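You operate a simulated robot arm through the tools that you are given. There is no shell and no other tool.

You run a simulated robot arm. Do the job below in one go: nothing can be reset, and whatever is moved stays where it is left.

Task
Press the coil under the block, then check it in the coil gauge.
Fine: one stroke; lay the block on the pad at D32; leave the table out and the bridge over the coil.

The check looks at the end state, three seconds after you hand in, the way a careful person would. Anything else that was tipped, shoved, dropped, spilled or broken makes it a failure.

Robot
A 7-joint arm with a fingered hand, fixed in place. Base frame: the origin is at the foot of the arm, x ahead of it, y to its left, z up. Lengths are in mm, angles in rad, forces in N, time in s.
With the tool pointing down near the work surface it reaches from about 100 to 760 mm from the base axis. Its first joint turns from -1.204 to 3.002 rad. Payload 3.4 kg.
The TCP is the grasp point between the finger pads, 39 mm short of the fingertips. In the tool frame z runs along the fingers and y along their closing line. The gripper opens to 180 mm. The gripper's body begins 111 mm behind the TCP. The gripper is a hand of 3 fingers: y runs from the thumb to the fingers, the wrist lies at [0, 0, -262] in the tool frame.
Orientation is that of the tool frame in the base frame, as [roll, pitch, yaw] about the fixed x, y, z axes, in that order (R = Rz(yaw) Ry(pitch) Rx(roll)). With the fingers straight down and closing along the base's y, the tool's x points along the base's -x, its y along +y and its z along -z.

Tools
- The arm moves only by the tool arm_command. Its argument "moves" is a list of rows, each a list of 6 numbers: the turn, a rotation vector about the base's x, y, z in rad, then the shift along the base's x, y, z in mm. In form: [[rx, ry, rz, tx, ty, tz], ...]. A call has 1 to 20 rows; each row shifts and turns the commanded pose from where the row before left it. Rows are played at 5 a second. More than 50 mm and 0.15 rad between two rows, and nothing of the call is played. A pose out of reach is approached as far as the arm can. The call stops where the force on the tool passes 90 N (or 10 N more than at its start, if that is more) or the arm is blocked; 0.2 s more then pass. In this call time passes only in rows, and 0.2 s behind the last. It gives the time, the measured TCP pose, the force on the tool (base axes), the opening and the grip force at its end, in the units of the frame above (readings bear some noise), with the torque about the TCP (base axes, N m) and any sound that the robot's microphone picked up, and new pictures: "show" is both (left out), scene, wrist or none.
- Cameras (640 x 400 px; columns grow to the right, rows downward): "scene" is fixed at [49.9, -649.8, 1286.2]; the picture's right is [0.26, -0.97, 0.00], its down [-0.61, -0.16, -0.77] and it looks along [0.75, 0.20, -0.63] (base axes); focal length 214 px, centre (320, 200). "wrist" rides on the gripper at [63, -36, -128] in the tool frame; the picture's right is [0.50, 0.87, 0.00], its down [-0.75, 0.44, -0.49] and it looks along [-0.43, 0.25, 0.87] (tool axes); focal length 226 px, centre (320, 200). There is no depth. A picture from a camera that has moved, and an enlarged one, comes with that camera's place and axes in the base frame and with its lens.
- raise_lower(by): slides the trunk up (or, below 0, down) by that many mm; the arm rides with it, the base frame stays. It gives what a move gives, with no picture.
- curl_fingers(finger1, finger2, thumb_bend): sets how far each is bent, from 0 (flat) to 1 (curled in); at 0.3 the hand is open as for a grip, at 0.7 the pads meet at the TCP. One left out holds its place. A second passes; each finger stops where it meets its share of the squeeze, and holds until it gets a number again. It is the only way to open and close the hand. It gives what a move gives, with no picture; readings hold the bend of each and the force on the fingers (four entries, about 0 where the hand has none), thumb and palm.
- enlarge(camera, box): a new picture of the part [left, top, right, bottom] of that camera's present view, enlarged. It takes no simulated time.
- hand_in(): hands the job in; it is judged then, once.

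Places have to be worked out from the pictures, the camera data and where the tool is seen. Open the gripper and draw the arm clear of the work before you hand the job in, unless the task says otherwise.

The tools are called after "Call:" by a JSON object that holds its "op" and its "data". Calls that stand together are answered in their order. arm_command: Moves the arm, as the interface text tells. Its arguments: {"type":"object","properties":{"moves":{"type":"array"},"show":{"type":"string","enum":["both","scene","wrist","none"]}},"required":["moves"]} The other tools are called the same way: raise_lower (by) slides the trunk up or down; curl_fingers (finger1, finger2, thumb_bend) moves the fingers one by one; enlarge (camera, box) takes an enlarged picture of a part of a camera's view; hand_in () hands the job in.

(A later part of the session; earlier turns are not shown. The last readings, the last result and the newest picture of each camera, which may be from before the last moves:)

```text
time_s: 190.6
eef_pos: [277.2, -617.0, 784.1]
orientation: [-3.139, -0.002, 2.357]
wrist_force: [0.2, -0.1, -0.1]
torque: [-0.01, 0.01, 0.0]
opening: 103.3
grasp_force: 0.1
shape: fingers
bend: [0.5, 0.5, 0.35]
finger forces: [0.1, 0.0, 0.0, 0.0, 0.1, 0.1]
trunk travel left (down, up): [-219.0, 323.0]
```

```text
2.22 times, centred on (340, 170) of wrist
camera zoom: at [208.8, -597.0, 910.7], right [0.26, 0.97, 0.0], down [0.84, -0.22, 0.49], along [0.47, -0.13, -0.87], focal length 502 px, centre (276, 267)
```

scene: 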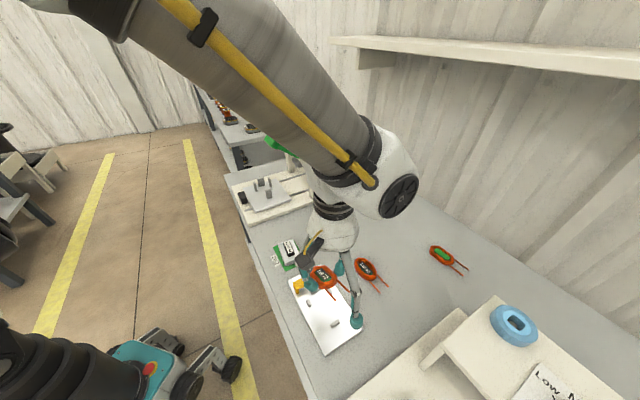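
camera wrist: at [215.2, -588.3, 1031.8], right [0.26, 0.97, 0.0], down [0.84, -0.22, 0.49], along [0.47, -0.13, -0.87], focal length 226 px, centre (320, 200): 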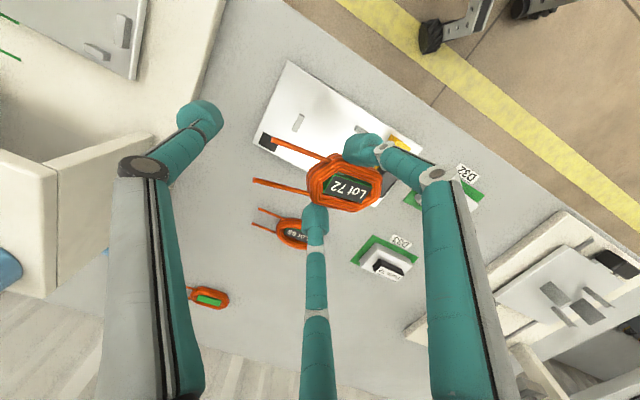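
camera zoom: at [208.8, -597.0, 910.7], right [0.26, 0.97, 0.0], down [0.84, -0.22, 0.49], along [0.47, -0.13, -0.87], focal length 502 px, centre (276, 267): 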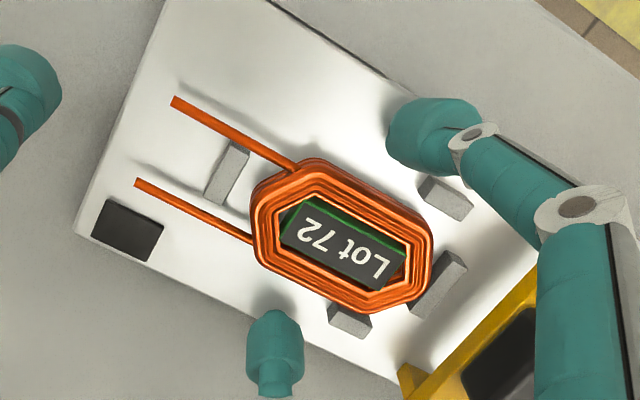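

The coil is nested: end pin, side pins and far pin between the leads all around it. I lift straight up and look.

Call:
{"op": "arm_command", "data": {"moves": [[0, 0, 0, 0, 0, 5], [0, 0, 0, 0, 0, 15], [0, 0, 0, 0, 0, 25], [0, 0, 0, 0, 0, 35], [0, 0, 0, 0, 0, 35], [0, 0, 0, 0, 0, 0]], "show": "both"}}

Call:
{"op": "enlarge", "data": {"camera": "wrist", "box": [220, 40, 460, 220]}}

Call:
{"op": "enlarge", "data": {"camera": "scene", "box": [280, 255, 376, 345]}}

```text
time_s: 192.0
eef_pos: [276.3, -618.7, 899.8]
orientation: [-3.139, -0.004, 2.356]
wrist_force: [-0.4, 0.2, -0.1]
torque: [0.0, 0.02, -0.01]
opening: 103.4
grasp_force: 0.0
shape: fingers
bend: [0.5, 0.5, 0.35]
finger forces: [0.1, 0.1, 0.1, 0.0, 0.0, 0.0]
trunk travel left (down, up): [-219.0, 323.0]
camera wrist: at [208.0, -598.1, 1025.4], right [0.26, 0.97, 0.0], down [0.84, -0.23, 0.49], along [0.47, -0.13, -0.87], focal length 226 px, centre (320, 200)
```

scene: 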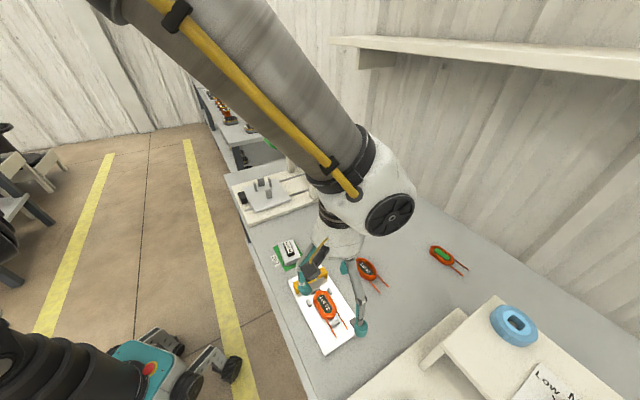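
wrist: 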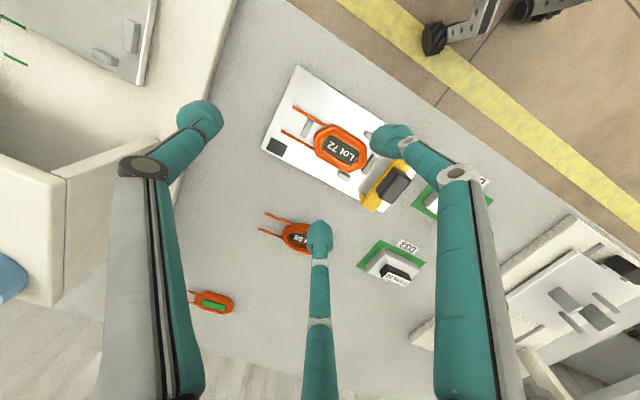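

```text
2.22 times, centred on (340, 130) of wrist
camera zoom: at [208.0, -598.1, 1025.4], right [0.26, 0.97, 0.0], down [0.84, -0.23, 0.49], along [0.47, -0.13, -0.87], focal length 502 px, centre (276, 356)
```

zoom: 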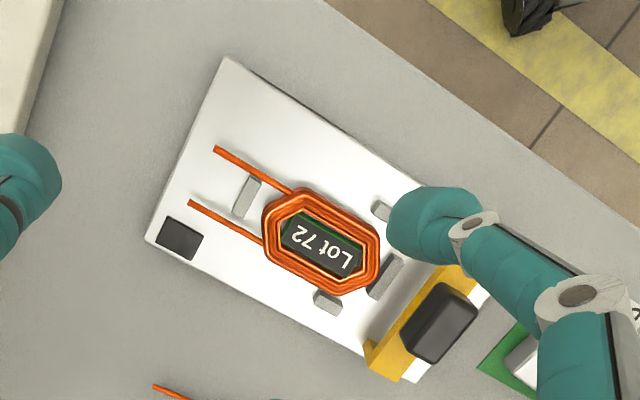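

```text
4.44 times, centred on (328, 300) of scene
camera zoom: at [49.9, -649.8, 1286.2], right [0.26, -0.97, 0.0], down [-0.61, -0.16, -0.77], along [0.75, 0.2, -0.63], focal length 953 px, centre (284, -244)
```

zoom: 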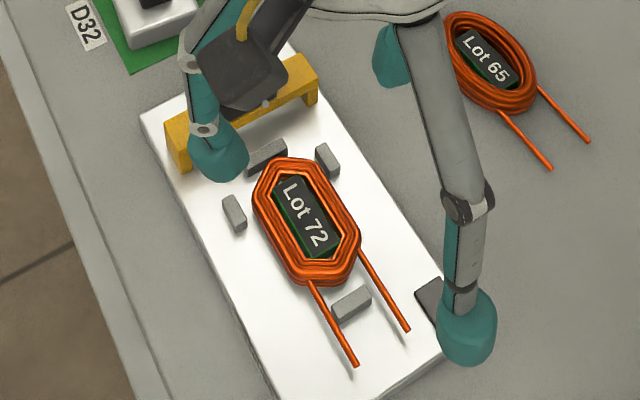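

The coil sits squarely in the gauge. Next the bridge: I move above it to measure its handle.

Call:
{"op": "arm_command", "data": {"moves": [[0, 0, 0, 20, 20, 0], [0, 0, 0, 20, 20, 0], [0, 0, 0, 20, 20, 0], [0, 0, 0, 20, 20, 0], [0, 0, 0, 0, 0, 0]], "show": "both"}}

Call:
{"op": "curl_fingers", "data": {"finger1": 0.52, "finger2": 0.52, "thumb_bend": 0.5}}

Call:
{"op": "enlarge", "data": {"camera": "wrist", "box": [200, 40, 440, 220]}}

Call:
{"op": "enlarge", "data": {"camera": "scene", "box": [270, 240, 366, 330]}}

```text
time_s: 193.2
eef_pos: [353.3, -539.9, 898.7]
orientation: [-3.139, -0.002, 2.358]
wrist_force: [0.2, -0.7, 0.0]
torque: [0.01, -0.01, -0.01]
opening: 103.8
grasp_force: 0.1
shape: fingers
bend: [0.5, 0.5, 0.35]
finger forces: [0.0, 0.1, 0.0, 0.0, 0.1, 0.1]
trunk travel left (down, up): [-219.0, 323.0]
camera wrist: at [284.7, -519.0, 1026.4], right [0.26, 0.97, 0.0], down [0.84, -0.23, 0.49], along [0.47, -0.13, -0.87], focal length 226 px, centre (320, 200)
```

scene: 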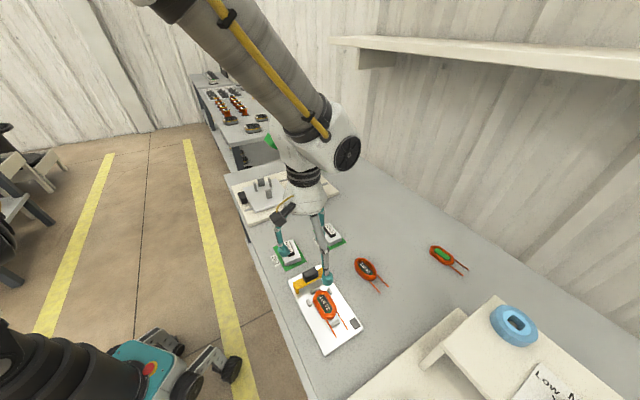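
wrist: 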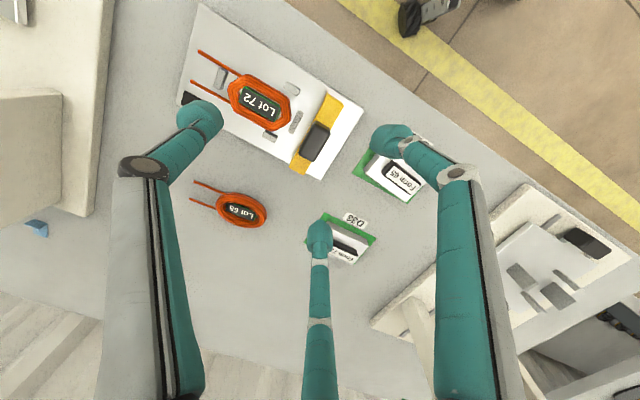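

```text
time_s: 194.2
eef_pos: [353.0, -539.6, 899.6]
orientation: [-3.138, -0.001, 2.356]
wrist_force: [0.2, 0.3, -1.0]
torque: [-0.01, 0.0, 0.01]
opening: 69.4
grasp_force: 0.0
shape: fingers
bend: [0.52, 0.52, 0.5]
finger forces: [0.0, 0.0, 0.0, 0.0, 0.1, 0.0]
trunk travel left (down, up): [-219.0, 323.0]
```

```text
2.22 times, centred on (320, 130) of wrist
camera zoom: at [284.9, -519.0, 1026.3], right [0.26, 0.97, 0.0], down [0.84, -0.23, 0.49], along [0.47, -0.13, -0.87], focal length 502 px, centre (320, 356)
```

zoom: 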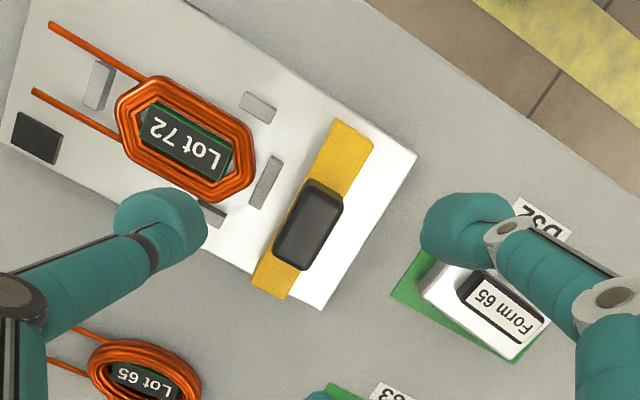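

```text
4.44 times, centred on (318, 285) of scene
camera zoom: at [49.9, -649.8, 1286.2], right [0.26, -0.97, 0.0], down [-0.61, -0.16, -0.77], along [0.75, 0.2, -0.63], focal length 953 px, centre (329, -178)
```

zoom: 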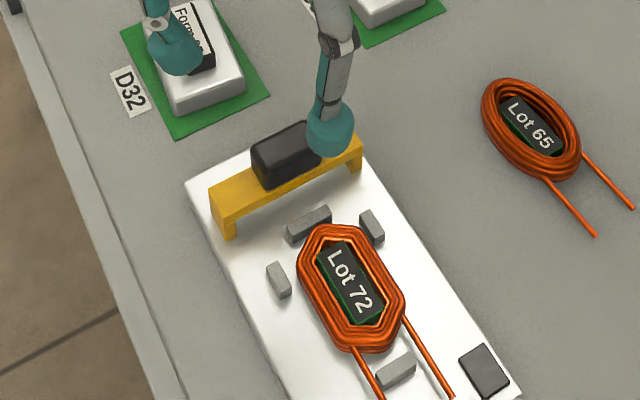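

The coil sits neatly in the nest. I zoom on the bridge and coil to compare the bridge's clearance with the coil's height.

Call:
{"op": "enlarge", "data": {"camera": "scene", "box": [288, 262, 336, 298]}}

Call:
{"op": "enlarge", "data": {"camera": "scene", "box": [306, 282, 346, 324]}}

Call:
{"op": "enlarge", "data": {"camera": "wrist", "box": [280, 80, 370, 180]}}

```text
11.11 times, centred on (312, 280) of scene
camera zoom: at [49.9, -649.8, 1286.2], right [0.26, -0.97, 0.0], down [-0.61, -0.16, -0.77], along [0.75, 0.2, -0.63], focal length 2383 px, centre (409, -689)
```

zoom: 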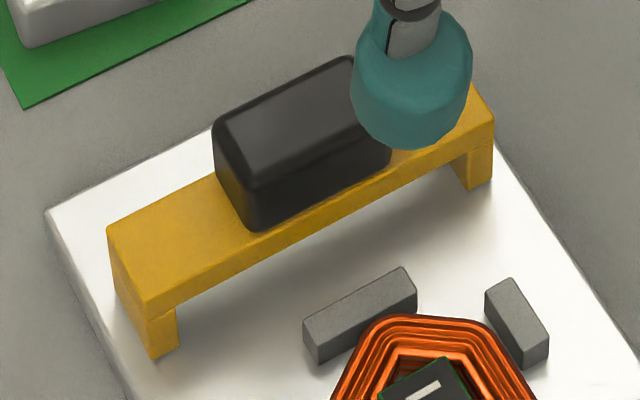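

```text
9.52 times, centred on (326, 303) of scene
camera zoom: at [49.9, -649.8, 1286.2], right [0.26, -0.97, 0.0], down [-0.61, -0.16, -0.77], along [0.75, 0.2, -0.63], focal length 2043 px, centre (263, -781)
```

zoom: 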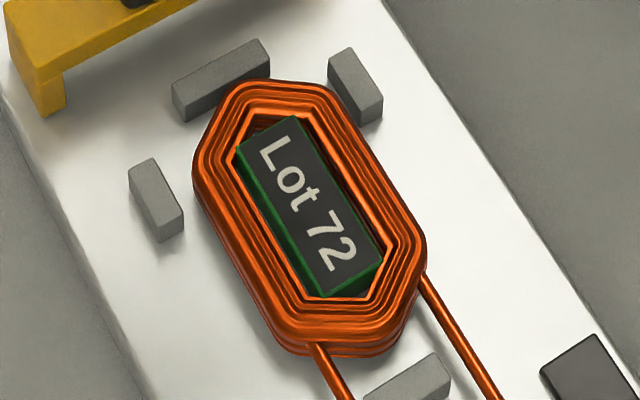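

```text
4.00 times, centred on (325, 130) of wrist
camera zoom: at [284.9, -519.0, 1026.3], right [0.26, 0.97, 0.0], down [0.84, -0.23, 0.49], along [0.47, -0.13, -0.87], focal length 904 px, centre (300, 480)
```

zoom: 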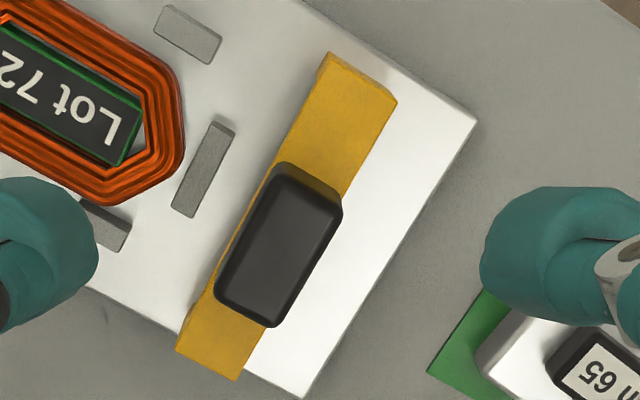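

The bridge's underside clears roughly 12 mm over the board, similar to the pins, and its handle (about 40×19 mm) is centred near u 632, w −136. I centre over it with fingers slightly open and descend partway.

Call:
{"op": "curl_fingers", "data": {"finger1": 0.54, "finger2": 0.54, "thumb_bend": 0.57}}

Call:
{"op": "arm_command", "data": {"moves": [[0, 0, 0, -3, -3.3, -15], [0, 0, 0, 0, 0, -20], [0, 0, 0, 0, 0, -20], [0, 0, 0, 0, 0, -15], [0, 0, 0, 0, 0, 0]], "show": "none"}}

Call:
{"op": "enlarge", "data": {"camera": "wrist", "box": [220, 80, 420, 240]}}

Call:
{"op": "enlarge", "data": {"camera": "scene", "box": [280, 245, 352, 305]}}

```text
time_s: 195.2
eef_pos: [354.0, -538.8, 898.1]
orientation: [-3.139, -0.002, 2.356]
wrist_force: [-0.5, 1.1, 0.5]
torque: [0.01, 0.01, 0.04]
opening: 53.5
grasp_force: 0.0
shape: fingers
bend: [0.54, 0.54, 0.56]
finger forces: [0.0, 0.0, 0.0, 0.0, 0.1, 0.0]
trunk travel left (down, up): [-219.0, 323.0]
```

```text
time_s: 196.4
eef_pos: [352.3, -539.9, 829.8]
orientation: [-3.139, -0.001, 2.357]
wrist_force: [-0.2, -0.1, 0.6]
torque: [-0.01, -0.01, -0.03]
opening: 53.6
grasp_force: 0.0
shape: fingers
bend: [0.54, 0.54, 0.56]
finger forces: [0.1, 0.1, 0.0, 0.1, 0.0, 0.1]
trunk travel left (down, up): [-219.0, 323.0]
```

```text
2.50 times, centred on (320, 160) of wrist
camera zoom: at [283.4, -520.6, 957.8], right [0.26, 0.97, 0.0], down [0.84, -0.23, 0.49], along [0.47, -0.13, -0.87], focal length 565 px, centre (320, 300)
```

zoom: 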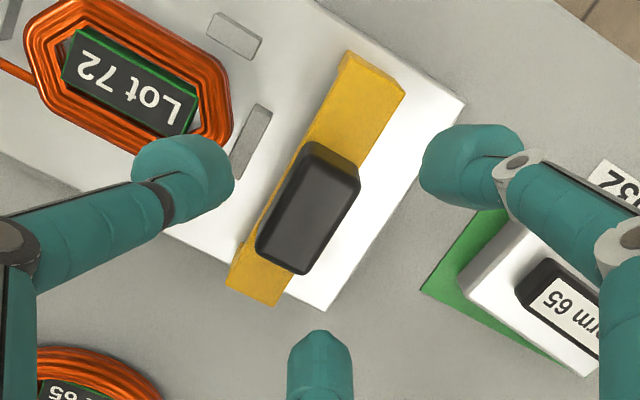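

```text
6.67 times, centred on (316, 275) of scene
camera zoom: at [49.9, -649.8, 1286.2], right [0.26, -0.97, 0.0], down [-0.61, -0.16, -0.77], along [0.75, 0.2, -0.63], focal length 1430 px, centre (347, -300)
```

zoom: 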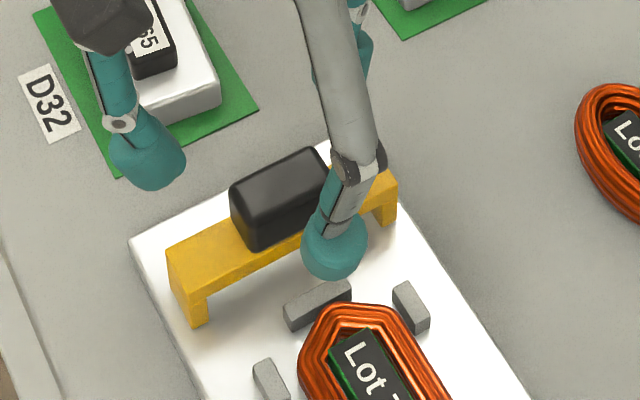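

I nudge 3 mm to centre and descend to the handle's height.

Call:
{"op": "arm_command", "data": {"moves": [[0, 0, 0, -0.2, -3.2, -8], [0, 0, 0, 0, 0, -9], [0, 0, 0, 0, 0, -8], [0, 0, 0, 0, 0, 0]], "show": "none"}}

Call:
{"op": "enlarge", "data": {"camera": "wrist", "box": [220, 80, 420, 240]}}

Call:
{"op": "enlarge", "data": {"camera": "scene", "box": [288, 258, 336, 300]}}

```text
time_s: 197.4
eef_pos: [352.1, -543.9, 806.1]
orientation: [-3.138, 0.0, 2.356]
wrist_force: [0.5, 0.8, 0.3]
torque: [0.02, 0.01, -0.04]
opening: 53.2
grasp_force: 0.0
shape: fingers
bend: [0.54, 0.54, 0.56]
finger forces: [0.0, 0.1, 0.1, 0.0, 0.0, 0.0]
trunk travel left (down, up): [-219.0, 323.0]
```

```text
2.50 times, centred on (320, 160) of wrist
camera zoom: at [283.8, -523.7, 932.5], right [0.26, 0.97, 0.0], down [0.84, -0.23, 0.49], along [0.47, -0.13, -0.87], focal length 565 px, centre (320, 300)
```

zoom: 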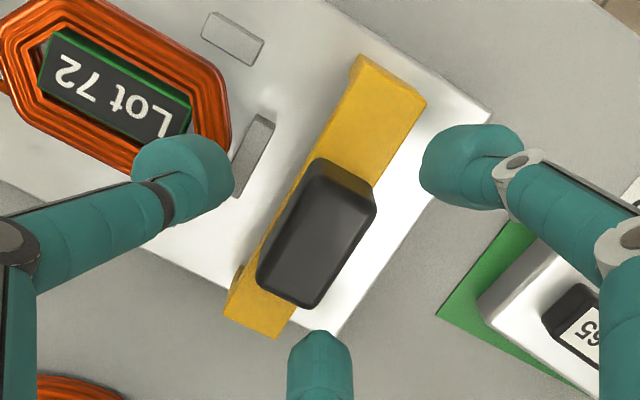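

```text
9.52 times, centred on (312, 279) of scene
camera zoom: at [49.9, -649.8, 1286.2], right [0.26, -0.97, 0.0], down [-0.61, -0.16, -0.77], along [0.75, 0.2, -0.63], focal length 2043 px, centre (396, -552)
```

zoom: 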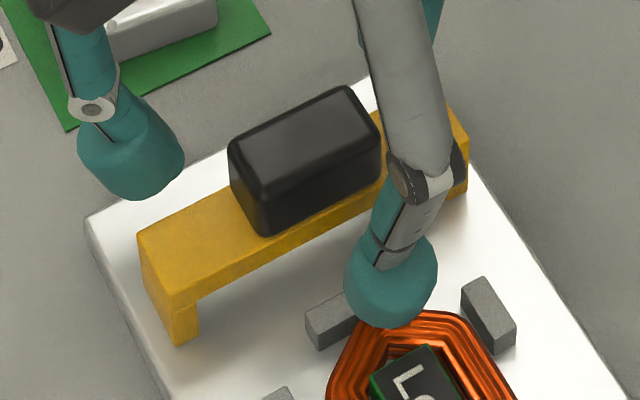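

Centred. I lower 10 mm more so the tips flank the handle, still above the coil and pins.

Call:
{"op": "arm_command", "data": {"moves": [[0, 0, 0, 0, 0, -4], [0, 0, 0, 0, 0, -3], [0, 0, 0, 0, 0, -3], [0, 0, 0, 0, 0, 0]], "show": "none"}}

Call:
{"op": "curl_fingers", "data": {"finger1": 0.58, "finger2": 0.58, "thumb_bend": 0.62}}

Call:
{"op": "enlarge", "data": {"camera": "wrist", "box": [220, 80, 420, 240]}}

Call:
{"op": "enlarge", "data": {"camera": "scene", "box": [288, 258, 336, 300]}}

```text
time_s: 198.4
eef_pos: [352.8, -543.6, 795.7]
orientation: [-3.138, -0.002, 2.358]
wrist_force: [0.8, -1.3, 3.7]
torque: [-0.15, 0.11, -0.02]
opening: 53.6
grasp_force: 1.6
shape: fingers
bend: [0.54, 0.54, 0.56]
finger forces: [0.1, 0.0, 0.0, 0.0, 4.3, 0.0]
trunk travel left (down, up): [-219.0, 323.0]
```

```text
time_s: 199.4
eef_pos: [352.3, -544.8, 794.8]
orientation: [-3.14, 0.001, 2.356]
wrist_force: [0.6, 0.0, 0.4]
torque: [0.0, -0.01, -0.01]
opening: 36.3
grasp_force: 0.1
shape: fingers
bend: [0.57, 0.57, 0.62]
finger forces: [0.0, 0.0, 0.0, 0.1, 0.0, 0.0]
trunk travel left (down, up): [-219.0, 323.0]
```

```text
2.50 times, centred on (320, 160) of wrist
camera zoom: at [284.4, -523.4, 921.5], right [0.26, 0.97, 0.0], down [0.84, -0.23, 0.49], along [0.47, -0.13, -0.87], focal length 565 px, centre (320, 300)
```

zoom: 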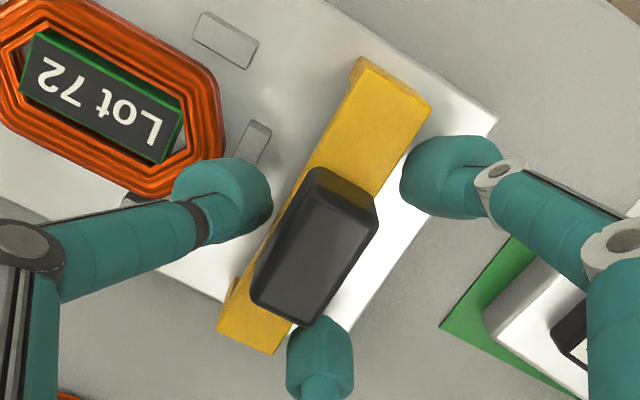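

```text
9.52 times, centred on (312, 279) of scene
camera zoom: at [49.9, -649.8, 1286.2], right [0.26, -0.97, 0.0], down [-0.61, -0.16, -0.77], along [0.75, 0.2, -0.63], focal length 2043 px, centre (396, -552)
```

zoom: 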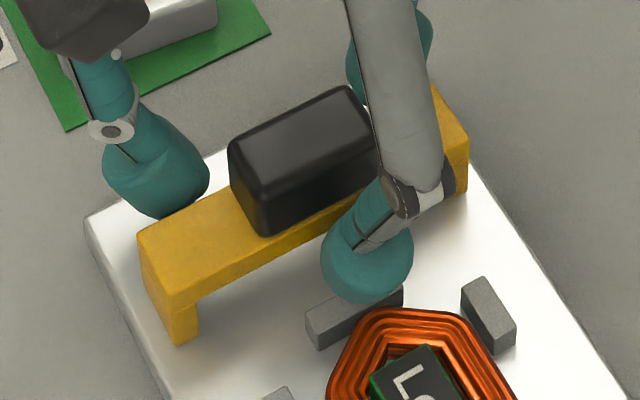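

The thumb briefly touched something (4 N) at about 17 mm above the board — possibly the coil's end — and cleared when curled. I check the coil's position and height closely.

Call:
{"op": "enlarge", "data": {"camera": "scene", "box": [304, 284, 344, 320]}}

Call:
{"op": "enlarge", "data": {"camera": "wrist", "box": [180, 60, 320, 160]}}

```text
11.11 times, centred on (324, 302) of scene
camera zoom: at [49.9, -649.8, 1286.2], right [0.26, -0.97, 0.0], down [-0.61, -0.16, -0.77], along [0.75, 0.2, -0.63], focal length 2383 px, centre (276, -933)
```

zoom: 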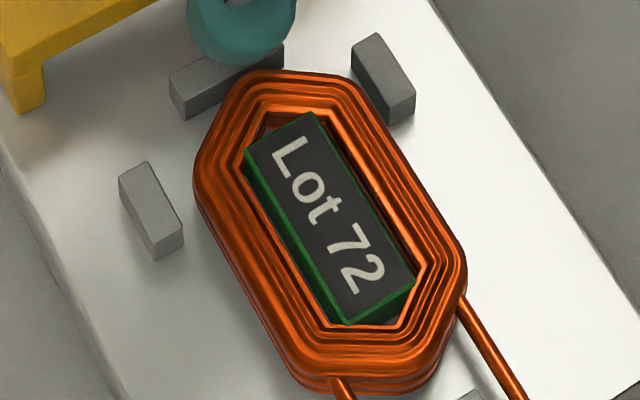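

```text
4.00 times, centred on (250, 110) of wrist
camera zoom: at [284.4, -523.4, 921.5], right [0.26, 0.97, 0.0], down [0.84, -0.23, 0.49], along [0.47, -0.13, -0.87], focal length 904 px, centre (600, 560)
```

zoom: 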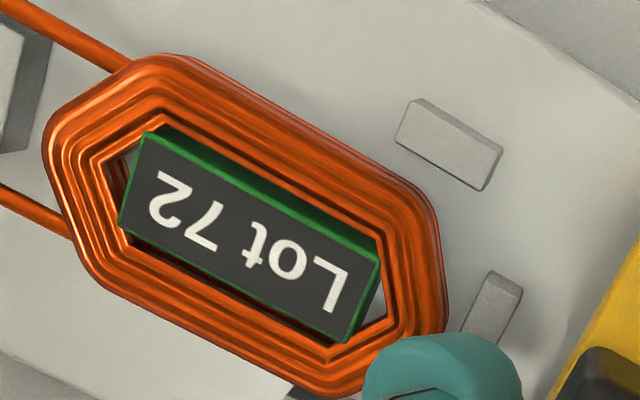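

Working it out properly: the bridge's underside is about 20 mm above the board and the coil about 17 mm, so it will pass; the thumb had grazed the coil's top. I raise 6 mm so the tips stay above the coil, then close on the handle.

Call:
{"op": "arm_command", "data": {"moves": [[0, 0, 0, 0, 0, 3], [0, 0, 0, 0, 0, 4], [0, 0, 0, 0, 0, 0]], "show": "none"}}

Call:
{"op": "curl_fingers", "data": {"finger1": 0.6, "finger2": 0.6, "thumb_bend": 0.66}}

Call:
{"op": "enlarge", "data": {"camera": "wrist", "box": [220, 80, 420, 240]}}

Call:
{"op": "enlarge", "data": {"camera": "scene", "box": [288, 258, 336, 300]}}

```text
time_s: 200.2
eef_pos: [352.8, -543.3, 800.8]
orientation: [-3.137, -0.002, 2.356]
wrist_force: [0.6, -0.4, 0.8]
torque: [0.01, -0.02, -0.02]
opening: 36.4
grasp_force: 0.1
shape: fingers
bend: [0.57, 0.57, 0.62]
finger forces: [0.1, 0.1, 0.0, 0.1, 0.1, 0.0]
trunk travel left (down, up): [-219.0, 323.0]
```

```text
time_s: 201.2
eef_pos: [351.6, -543.9, 800.4]
orientation: [-3.139, -0.002, 2.357]
wrist_force: [-3.3, -3.1, 0.0]
torque: [-0.08, 0.09, 0.0]
opening: 27.0
grasp_force: 1.8
shape: fingers
bend: [0.6, 0.6, 0.64]
finger forces: [0.1, 0.0, 0.1, 0.1, 3.8, 0.0]
trunk travel left (down, up): [-219.0, 323.0]
```

```text
2.50 times, centred on (320, 160) of wrist
camera zoom: at [284.2, -523.3, 927.1], right [0.26, 0.97, 0.0], down [0.84, -0.23, 0.49], along [0.47, -0.13, -0.87], focal length 565 px, centre (320, 300)
```

zoom: 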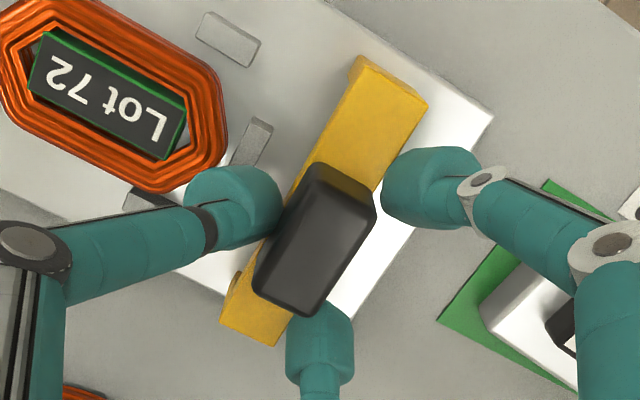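

```text
9.52 times, centred on (312, 279) of scene
camera zoom: at [49.9, -649.8, 1286.2], right [0.26, -0.97, 0.0], down [-0.61, -0.16, -0.77], along [0.75, 0.2, -0.63], focal length 2043 px, centre (396, -552)
```

zoom: 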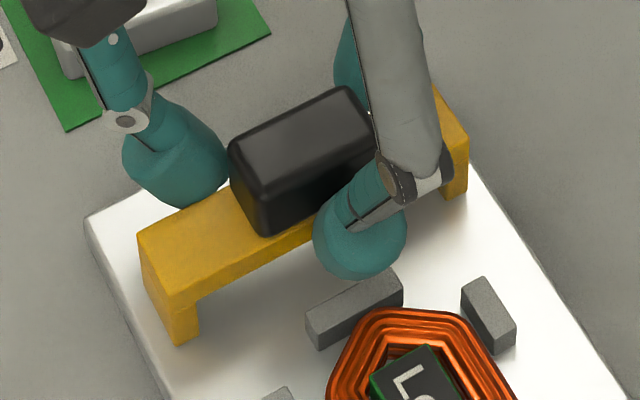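

The thumb touches the handle; now I close fingers 1 and 2 onto its other side.

Call:
{"op": "curl_fingers", "data": {"finger1": 0.64, "finger2": 0.64, "thumb_bend": 0.65}}

Call:
{"op": "enlarge", "data": {"camera": "wrist", "box": [220, 80, 420, 240]}}

```text
time_s: 202.2
eef_pos: [352.2, -542.4, 799.8]
orientation: [-3.138, 0.0, 2.356]
wrist_force: [-0.4, -0.3, -0.4]
torque: [0.0, 0.03, 0.0]
opening: 22.1
grasp_force: 2.1
shape: fingers
bend: [0.63, 0.63, 0.63]
finger forces: [0.9, 0.9, 0.0, 0.0, 2.2, 0.1]
trunk travel left (down, up): [-219.0, 323.0]
```

```text
2.50 times, centred on (320, 160) of wrist
camera zoom: at [284.5, -523.0, 927.2], right [0.26, 0.97, 0.0], down [0.84, -0.22, 0.49], along [0.47, -0.13, -0.87], focal length 565 px, centre (320, 300)
```

zoom: 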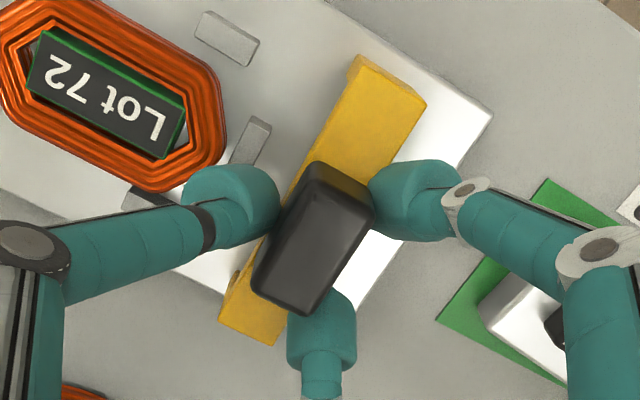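

A balanced three-point hold (0.9+0.9 against 2.2 N). I slide the bridge toward the coil in 2 mm steps and check it stays level.

Call:
{"op": "arm_command", "data": {"moves": [[0, 0, 0, -1.41, -1.41, 0], [0, 0, 0, -1.41, -1.41, 0], [0, 0, 0, -1.41, -1.41, 0], [0, 0, 0, -1.41, -1.41, 0], [0, 0, 0, 0, 0, 0]], "show": "none"}}

Call:
{"op": "enlarge", "data": {"camera": "wrist", "box": [220, 80, 420, 240]}}

Call:
{"op": "enlarge", "data": {"camera": "scene", "box": [288, 258, 336, 300]}}

```text
time_s: 203.4
eef_pos: [345.5, -550.7, 800.0]
orientation: [-3.138, -0.001, 2.356]
wrist_force: [0.9, 0.1, -1.4]
torque: [0.01, -0.04, -0.01]
opening: 21.9
grasp_force: 2.0
shape: fingers
bend: [0.63, 0.63, 0.64]
finger forces: [1.4, 1.4, 0.0, 0.0, 1.7, 0.0]
trunk travel left (down, up): [-219.0, 323.0]
```

```text
2.50 times, centred on (320, 160) of wrist
camera zoom: at [278.1, -529.2, 927.6], right [0.26, 0.97, 0.0], down [0.84, -0.23, 0.49], along [0.47, -0.13, -0.87], focal length 565 px, centre (320, 300)
```

zoom: 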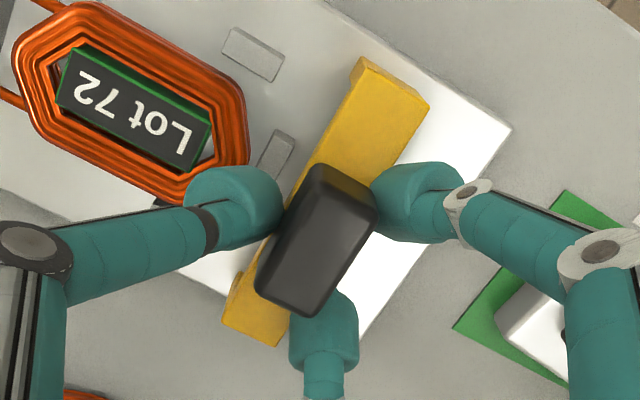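

```text
9.52 times, centred on (312, 279) of scene
camera zoom: at [49.9, -649.8, 1286.2], right [0.26, -0.97, 0.0], down [-0.61, -0.16, -0.77], along [0.75, 0.2, -0.63], focal length 2043 px, centre (396, -552)
```

zoom: 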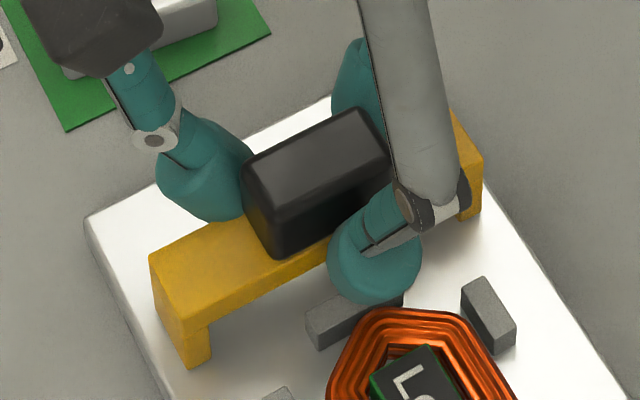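

It slides smoothly and level. I continue up to the coil's edge.

Call:
{"op": "arm_command", "data": {"moves": [[0, 0, 0, -1.41, -1.41, 0], [0, 0, 0, -1.41, -1.41, 0], [0, 0, 0, -1.41, -1.41, 0], [0, 0, 0, -1.41, -1.41, 0], [0, 0, 0, -1.41, -1.41, 0], [0, 0, 0, -1.41, -1.41, 0], [0, 0, 0, -1.41, -1.41, 0], [0, 0, 0, -1.41, -1.41, 0], [0, 0, 0, 0, 0, 0]], "show": "none"}}

Call:
{"op": "enlarge", "data": {"camera": "wrist", "box": [220, 80, 420, 240]}}

Call:
{"op": "enlarge", "data": {"camera": "scene", "box": [288, 262, 344, 312]}}

```text
time_s: 205.4
eef_pos: [335.9, -560.6, 800.2]
orientation: [-3.137, -0.002, 2.356]
wrist_force: [0.7, 1.2, -1.0]
torque: [0.03, -0.02, 0.02]
opening: 21.8
grasp_force: 2.4
shape: fingers
bend: [0.63, 0.63, 0.64]
finger forces: [1.4, 1.4, 0.1, 0.0, 1.4, 0.0]
trunk travel left (down, up): [-219.0, 323.0]
```

```text
2.50 times, centred on (320, 160) of wrist
camera zoom: at [267.4, -540.3, 927.8], right [0.26, 0.97, 0.0], down [0.84, -0.23, 0.49], along [0.47, -0.13, -0.87], focal length 565 px, centre (320, 300)
```

zoom: 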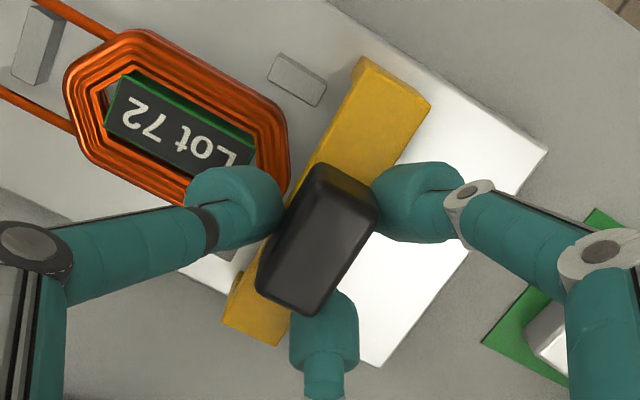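

```text
8.00 times, centred on (316, 287) of scene
camera zoom: at [49.9, -649.8, 1286.2], right [0.26, -0.97, 0.0], down [-0.61, -0.16, -0.77], along [0.75, 0.2, -0.63], focal length 1716 px, centre (352, -496)
```

zoom: 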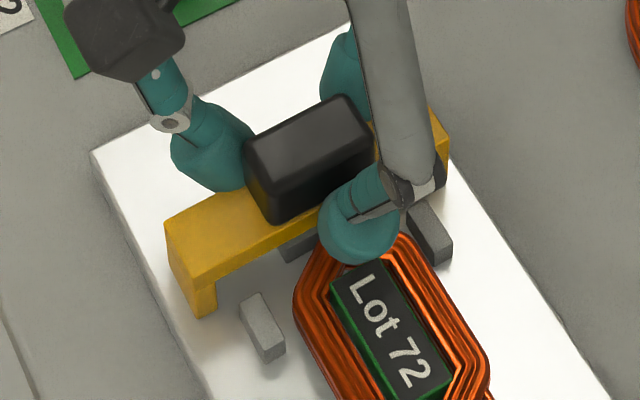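

The bridge front is just reaching the coil's end, thumb clear above it. I go on slowly, watching for any resistance.

Call:
{"op": "arm_command", "data": {"moves": [[0, 0, 0, -1.06, -1.06, 0], [0, 0, 0, -1.06, -1.06, 0], [0, 0, 0, -1.06, -1.06, 0], [0, 0, 0, -1.06, -1.06, 0], [0, 0, 0, -1.06, -1.06, 0], [0, 0, 0, -1.06, -1.06, 0], [0, 0, 0, 0, 0, 0]], "show": "none"}}

Call:
{"op": "enlarge", "data": {"camera": "wrist", "box": [220, 80, 420, 240]}}

Call:
{"op": "enlarge", "data": {"camera": "scene", "box": [288, 262, 344, 312]}}

```text
time_s: 207.0
eef_pos: [329.0, -567.9, 800.2]
orientation: [-3.138, -0.001, 2.356]
wrist_force: [1.4, 2.1, -1.2]
torque: [0.02, 0.0, -0.03]
opening: 22.1
grasp_force: 2.1
shape: fingers
bend: [0.63, 0.63, 0.64]
finger forces: [1.4, 1.3, 0.0, 0.1, 1.5, 0.0]
trunk travel left (down, up): [-219.0, 323.0]
```

```text
2.50 times, centred on (320, 160) of wrist
camera zoom: at [260.9, -546.5, 927.9], right [0.26, 0.97, 0.0], down [0.84, -0.22, 0.49], along [0.47, -0.13, -0.87], focal length 565 px, centre (320, 300)
```

zoom: 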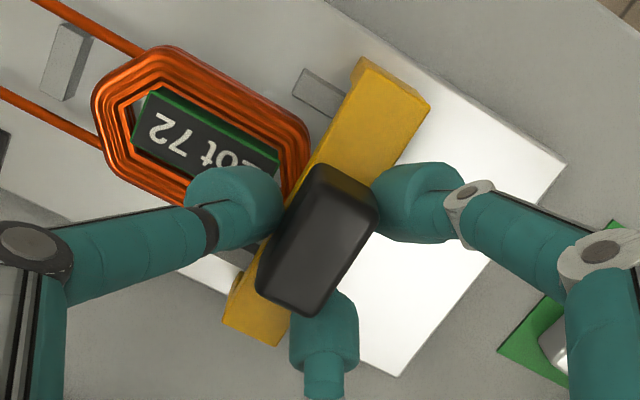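

```text
8.00 times, centred on (316, 287) of scene
camera zoom: at [49.9, -649.8, 1286.2], right [0.26, -0.97, 0.0], down [-0.61, -0.16, -0.77], along [0.75, 0.2, -0.63], focal length 1716 px, centre (352, -496)
```

zoom: 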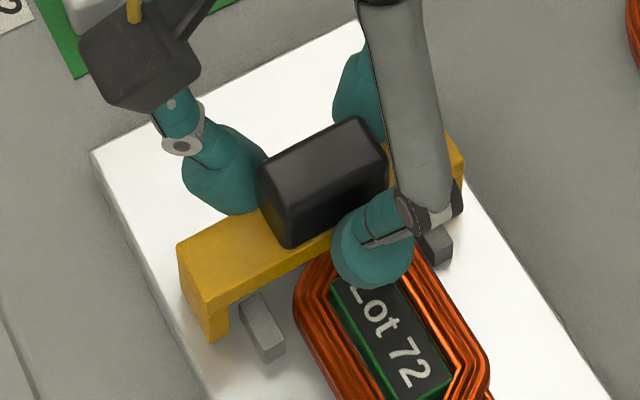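

The bridge is passing over the coil without touching it (forces unchanged, coil not moved). I continue.

Call:
{"op": "arm_command", "data": {"moves": [[0, 0, 0, -1.41, -1.41, 0], [0, 0, 0, -1.41, -1.41, 0], [0, 0, 0, -1.41, -1.41, 0], [0, 0, 0, -1.41, -1.41, 0], [0, 0, 0, -1.41, -1.41, 0], [0, 0, 0, -1.41, -1.41, 0], [0, 0, 0, -1.41, -1.41, 0], [0, 0, 0, -1.41, -1.41, 0], [0, 0, 0, 0, 0, 0]], "show": "none"}}

Call:
{"op": "enlarge", "data": {"camera": "wrist", "box": [200, 60, 440, 240]}}

Call:
{"op": "enlarge", "data": {"camera": "scene", "box": [288, 270, 352, 330]}}

```text
time_s: 209.0
eef_pos: [318.9, -578.4, 800.8]
orientation: [-3.139, -0.002, 2.359]
wrist_force: [1.4, 1.1, -1.1]
torque: [0.03, -0.05, 0.0]
opening: 21.7
grasp_force: 2.3
shape: fingers
bend: [0.63, 0.63, 0.64]
finger forces: [1.6, 1.6, 0.0, 0.1, 1.4, 0.0]
trunk travel left (down, up): [-219.0, 323.0]
```

```text
2.22 times, centred on (320, 150) of wrist
camera zoom: at [250.0, -557.3, 927.8], right [0.26, 0.97, 0.0], down [0.84, -0.23, 0.49], along [0.47, -0.13, -0.87], focal length 502 px, centre (320, 311)
```

zoom: 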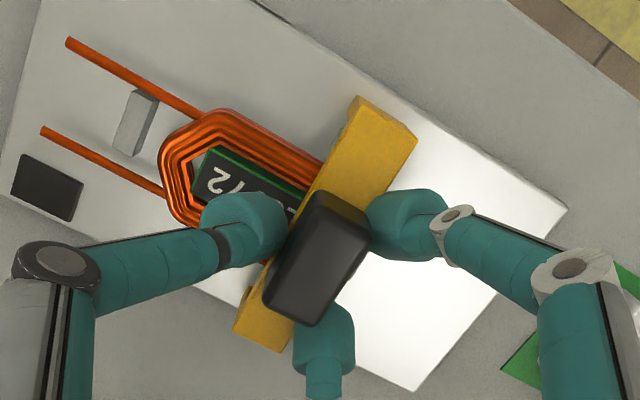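

```text
6.67 times, centred on (320, 300) of scene
camera zoom: at [49.9, -649.8, 1286.2], right [0.26, -0.97, 0.0], down [-0.61, -0.16, -0.77], along [0.75, 0.2, -0.63], focal length 1430 px, centre (320, -467)
```

zoom: 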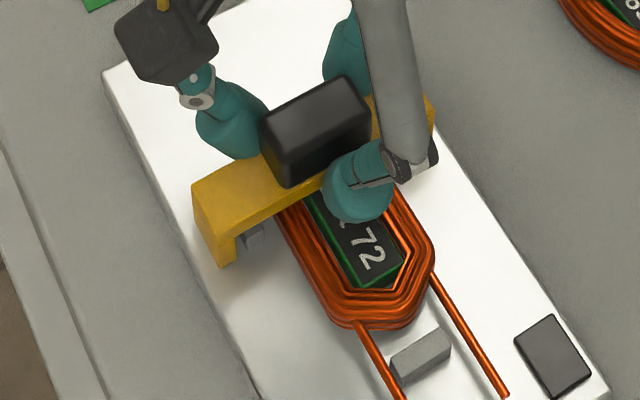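

Still free. I slide the remaining about 24 mm to centre it over the coil.

Call:
{"op": "arm_command", "data": {"moves": [[0, 0, 0, -1.41, -1.41, 0], [0, 0, 0, -1.41, -1.41, 0], [0, 0, 0, -1.41, -1.41, 0], [0, 0, 0, -1.41, -1.41, 0], [0, 0, 0, -1.41, -1.41, 0], [0, 0, 0, -1.41, -1.41, 0], [0, 0, 0, -1.41, -1.41, 0], [0, 0, 0, -1.41, -1.41, 0], [0, 0, 0, -1.41, -1.41, 0], [0, 0, 0, -1.41, -1.41, 0], [0, 0, 0, -1.41, -1.41, 0], [0, 0, 0, 0, 0, 0]], "show": "none"}}

Call:
{"op": "enlarge", "data": {"camera": "wrist", "box": [200, 60, 440, 240]}}

Call:
{"op": "enlarge", "data": {"camera": "scene", "box": [288, 270, 352, 330]}}

```text
time_s: 211.6
eef_pos: [302.8, -594.1, 800.5]
orientation: [-3.139, -0.002, 2.355]
wrist_force: [1.0, 1.7, -1.0]
torque: [0.01, -0.02, -0.01]
opening: 21.9
grasp_force: 2.5
shape: fingers
bend: [0.63, 0.63, 0.64]
finger forces: [1.5, 1.3, 0.0, 0.1, 1.6, 0.0]
trunk travel left (down, up): [-219.0, 323.0]
```

```text
2.22 times, centred on (320, 150) of wrist
camera zoom: at [234.0, -573.4, 928.1], right [0.26, 0.97, 0.0], down [0.84, -0.23, 0.49], along [0.47, -0.13, -0.87], focal length 502 px, centre (320, 311)
```

zoom: 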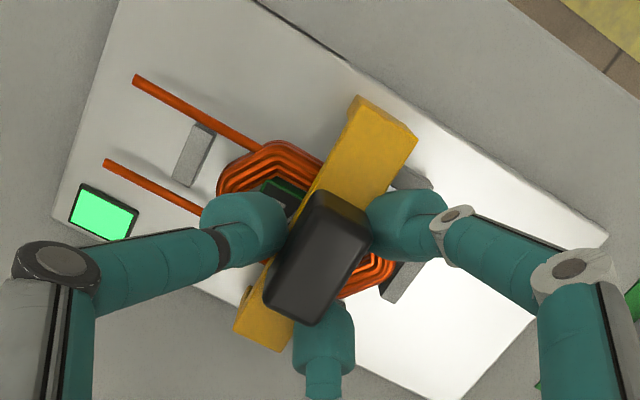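

```text
6.67 times, centred on (320, 300) of scene
camera zoom: at [49.9, -649.8, 1286.2], right [0.26, -0.97, 0.0], down [-0.61, -0.16, -0.77], along [0.75, 0.2, -0.63], focal length 1430 px, centre (320, -467)
```

zoom: 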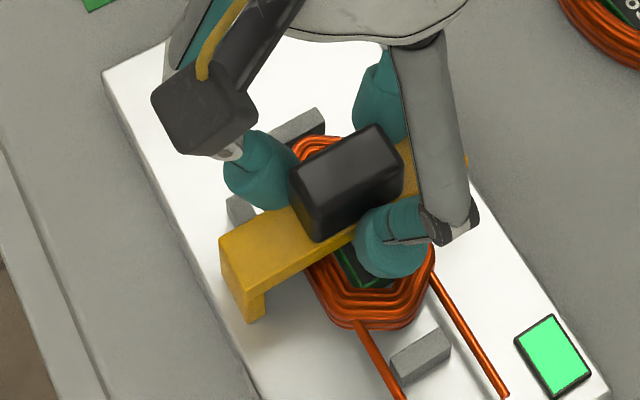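

The gauge lamp has turned green: the coil passes, with the bridge centred over it. I release the handle gently and lift straight up.

Call:
{"op": "curl_fingers", "data": {"finger1": 0.59, "finger2": 0.59, "thumb_bend": 0.6}}

Call:
{"op": "arm_command", "data": {"moves": [[0, 0, 0, 0, 0, 3], [0, 0, 0, 0, 0, 5], [0, 0, 0, 0, 0, 8], [0, 0, 0, 0, 0, 0]], "show": "none"}}

Call:
{"op": "enlarge", "data": {"camera": "wrist", "box": [200, 60, 440, 240]}}

```text
time_s: 212.6
eef_pos: [301.2, -593.2, 801.2]
orientation: [-3.138, 0.0, 2.355]
wrist_force: [0.2, -0.5, 0.6]
torque: [0.01, 0.01, 0.0]
opening: 35.0
grasp_force: 0.1
shape: fingers
bend: [0.59, 0.59, 0.6]
finger forces: [0.1, 0.0, 0.0, 0.0, 0.1, 0.0]
trunk travel left (down, up): [-219.0, 323.0]
```

```text
time_s: 213.6
eef_pos: [302.7, -593.4, 817.0]
orientation: [-3.139, -0.002, 2.355]
wrist_force: [0.6, -0.9, -0.3]
torque: [-0.02, 0.01, 0.03]
opening: 35.0
grasp_force: 0.1
shape: fingers
bend: [0.59, 0.59, 0.6]
finger forces: [0.0, 0.1, 0.1, 0.0, 0.0, 0.0]
trunk travel left (down, up): [-219.0, 323.0]
```

```text
2.22 times, centred on (320, 150) of wrist
camera zoom: at [234.2, -573.3, 943.7], right [0.26, 0.97, 0.0], down [0.84, -0.23, 0.49], along [0.47, -0.13, -0.87], focal length 502 px, centre (320, 311)
```

zoom: 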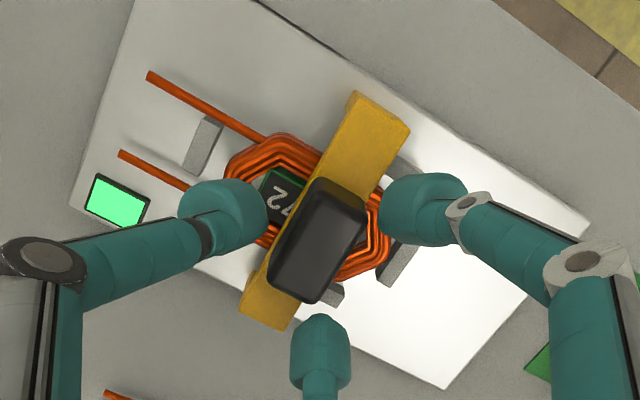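

Released cleanly, lamp still green. I lift away and check the press table, which had crept inward a few millimetres when I lifted the block.

Call:
{"op": "arm_command", "data": {"moves": [[0, 0, 0, 0, 0, 20], [0, 0, 0, 0, 0, 30], [0, 0, 0, 0, 0, 40], [0, 0, 0, 5, 25, 0], [0, 0, 0, 5, 35, 0], [0, 0, 0, 10, 40, 0], [0, 0, 0, 15, 40, 0], [0, 0, 0, 20, 40, 0], [0, 0, 0, 25, 35, 0], [0, 0, 0, 25, 30, 0], [0, 0, 0, 0, 0, 0]], "show": "both"}}

Call:
{"op": "enlarge", "data": {"camera": "scene", "box": [234, 165, 298, 205]}}

Call:
{"op": "enlarge", "data": {"camera": "scene", "box": [250, 210, 390, 360]}}

```text
time_s: 216.0
eef_pos: [405.8, -346.1, 909.1]
orientation: [-3.14, 0.0, 2.356]
wrist_force: [0.2, -0.7, -0.6]
torque: [0.01, 0.01, 0.02]
opening: 34.9
grasp_force: 0.0
shape: fingers
bend: [0.59, 0.59, 0.6]
finger forces: [0.1, 0.0, 0.0, 0.1, 0.0, 0.1]
trunk travel left (down, up): [-219.0, 323.0]
camera wrist: at [336.9, -326.5, 1036.4], right [0.26, 0.97, 0.0], down [0.84, -0.23, 0.49], along [0.47, -0.13, -0.87], focal length 226 px, centre (320, 200)
```

scene: 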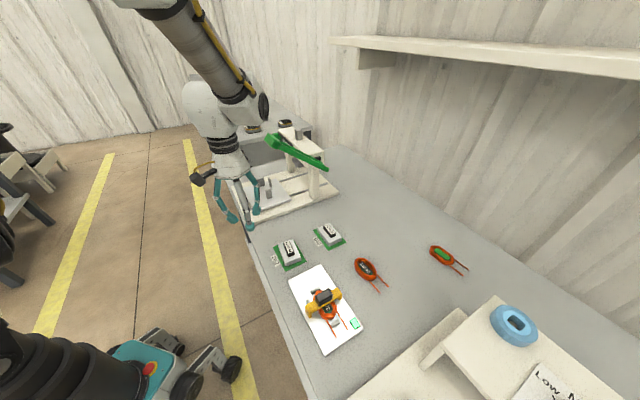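
wrist: 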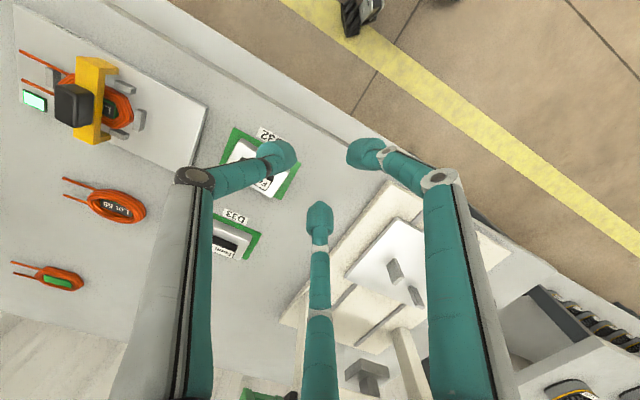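

```text
10.00 times, centred on (266, 185) of scene
camera zoom: at [49.9, -649.8, 1286.2], right [0.26, -0.97, 0.0], down [-0.61, -0.16, -0.77], along [0.75, 0.2, -0.63], focal length 2145 px, centre (860, 350)
```

zoom: 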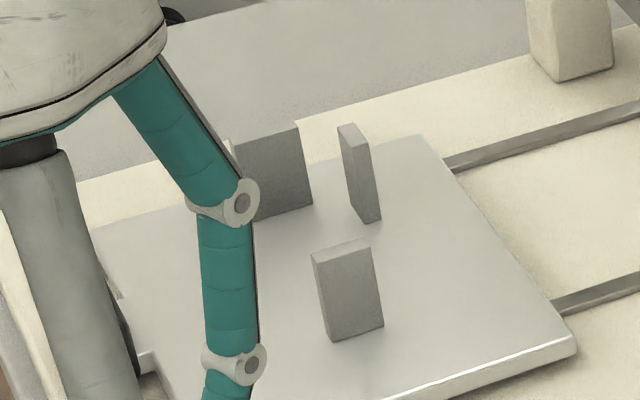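

```text
2.67 times, centred on (320, 285) of scene
camera zoom: at [49.9, -649.8, 1286.2], right [0.26, -0.97, 0.0], down [-0.61, -0.16, -0.77], along [0.75, 0.2, -0.63], focal length 572 px, centre (320, -27)
```

zoom: 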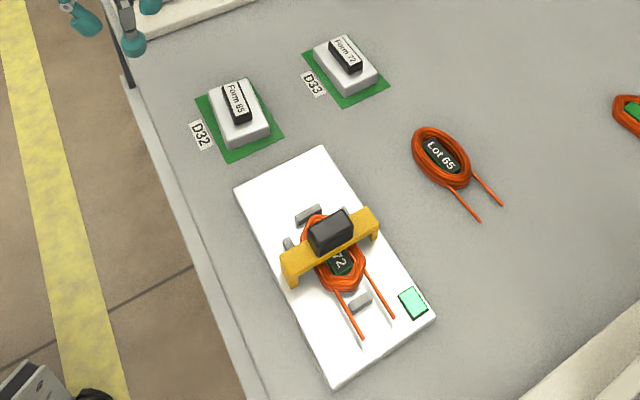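

Everything is in place except the table, which sits about 4 mm short of its out stop. I'll re-seat it with the same thumb hook; I move in front of the lever back to the table, turning the hand.

Call:
{"op": "arm_command", "data": {"moves": [[0, 0, 0.13, 17.1, 21.8, 0], [0, 0, 0.13, 17.1, 21.8, 0], [0, 0, 0.13, 17.1, 21.8, 0], [0, 0, 0.13, 17.1, 21.8, 0], [0, 0, 0.13, 17.1, 21.8, 0], [0, 0, 0.13, 22.5, 15, 0], [0, 0, 0.13, 22.5, 15, 0], [0, 0, 0.13, 22.5, 15, 0], [0, 0, 0.13, 22.3, 15, 0], [0, 0, 0.13, 0, 0, 0], [0, 0, 0.13, 0, 0, 0], [-0.053, -0.053, 0.13, 0, 0, 0], [-0.053, -0.053, 0, 0, 0, 0], [0, 0, 0, 0, 0, 0]], "show": "none"}}

Call:
{"op": "curl_fingers", "data": {"finger1": 0.5, "finger2": 0.5, "thumb_bend": 0.5}}

Call:
{"op": "enlarge", "data": {"camera": "wrist", "box": [100, 0, 420, 220]}}

Call:
{"op": "enlarge", "data": {"camera": "scene", "box": [220, 130, 316, 210]}}

```text
time_s: 219.0
eef_pos: [582.9, -178.2, 907.2]
orientation: [-2.99, 0.005, -2.364]
wrist_force: [0.2, -0.5, 0.3]
torque: [0.01, -0.02, 0.03]
opening: 35.1
grasp_force: 0.0
shape: fingers
bend: [0.59, 0.59, 0.6]
finger forces: [0.1, 0.0, 0.1, 0.0, 0.0, 0.1]
trunk travel left (down, up): [-219.0, 323.0]
```

```text
time_s: 220.0
eef_pos: [582.4, -179.4, 908.3]
orientation: [-2.99, 0.008, -2.367]
wrist_force: [-0.3, -0.1, -0.3]
torque: [0.0, 0.01, -0.02]
opening: 72.4
grasp_force: 0.1
shape: fingers
bend: [0.5, 0.5, 0.5]
finger forces: [0.0, 0.0, 0.0, 0.0, 0.0, 0.0]
trunk travel left (down, up): [-219.0, 323.0]
```

```text
1.82 times, centred on (260, 110) of wrist
camera zoom: at [549.7, -233.5, 1038.7], right [-0.96, 0.26, -0.13], down [0.18, 0.89, 0.43], along [0.23, 0.38, -0.89], focal length 411 px, centre (429, 364)
```

zoom: 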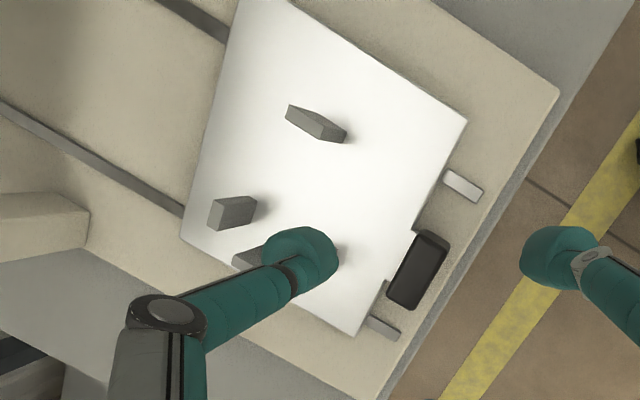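

```text
5.00 times, centred on (268, 170) of scene
camera zoom: at [49.9, -649.8, 1286.2], right [0.26, -0.97, 0.0], down [-0.61, -0.16, -0.77], along [0.75, 0.2, -0.63], focal length 1072 px, centre (580, 350)
```

zoom: 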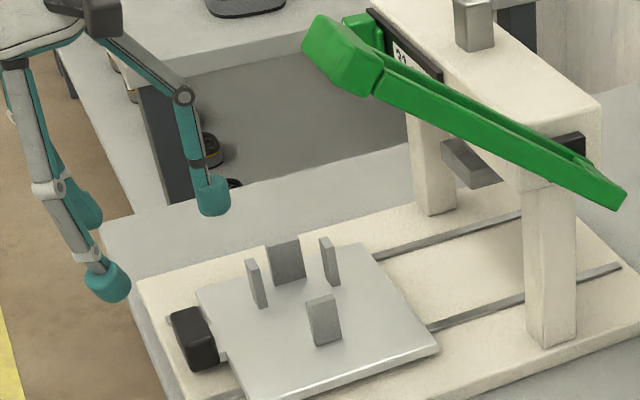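

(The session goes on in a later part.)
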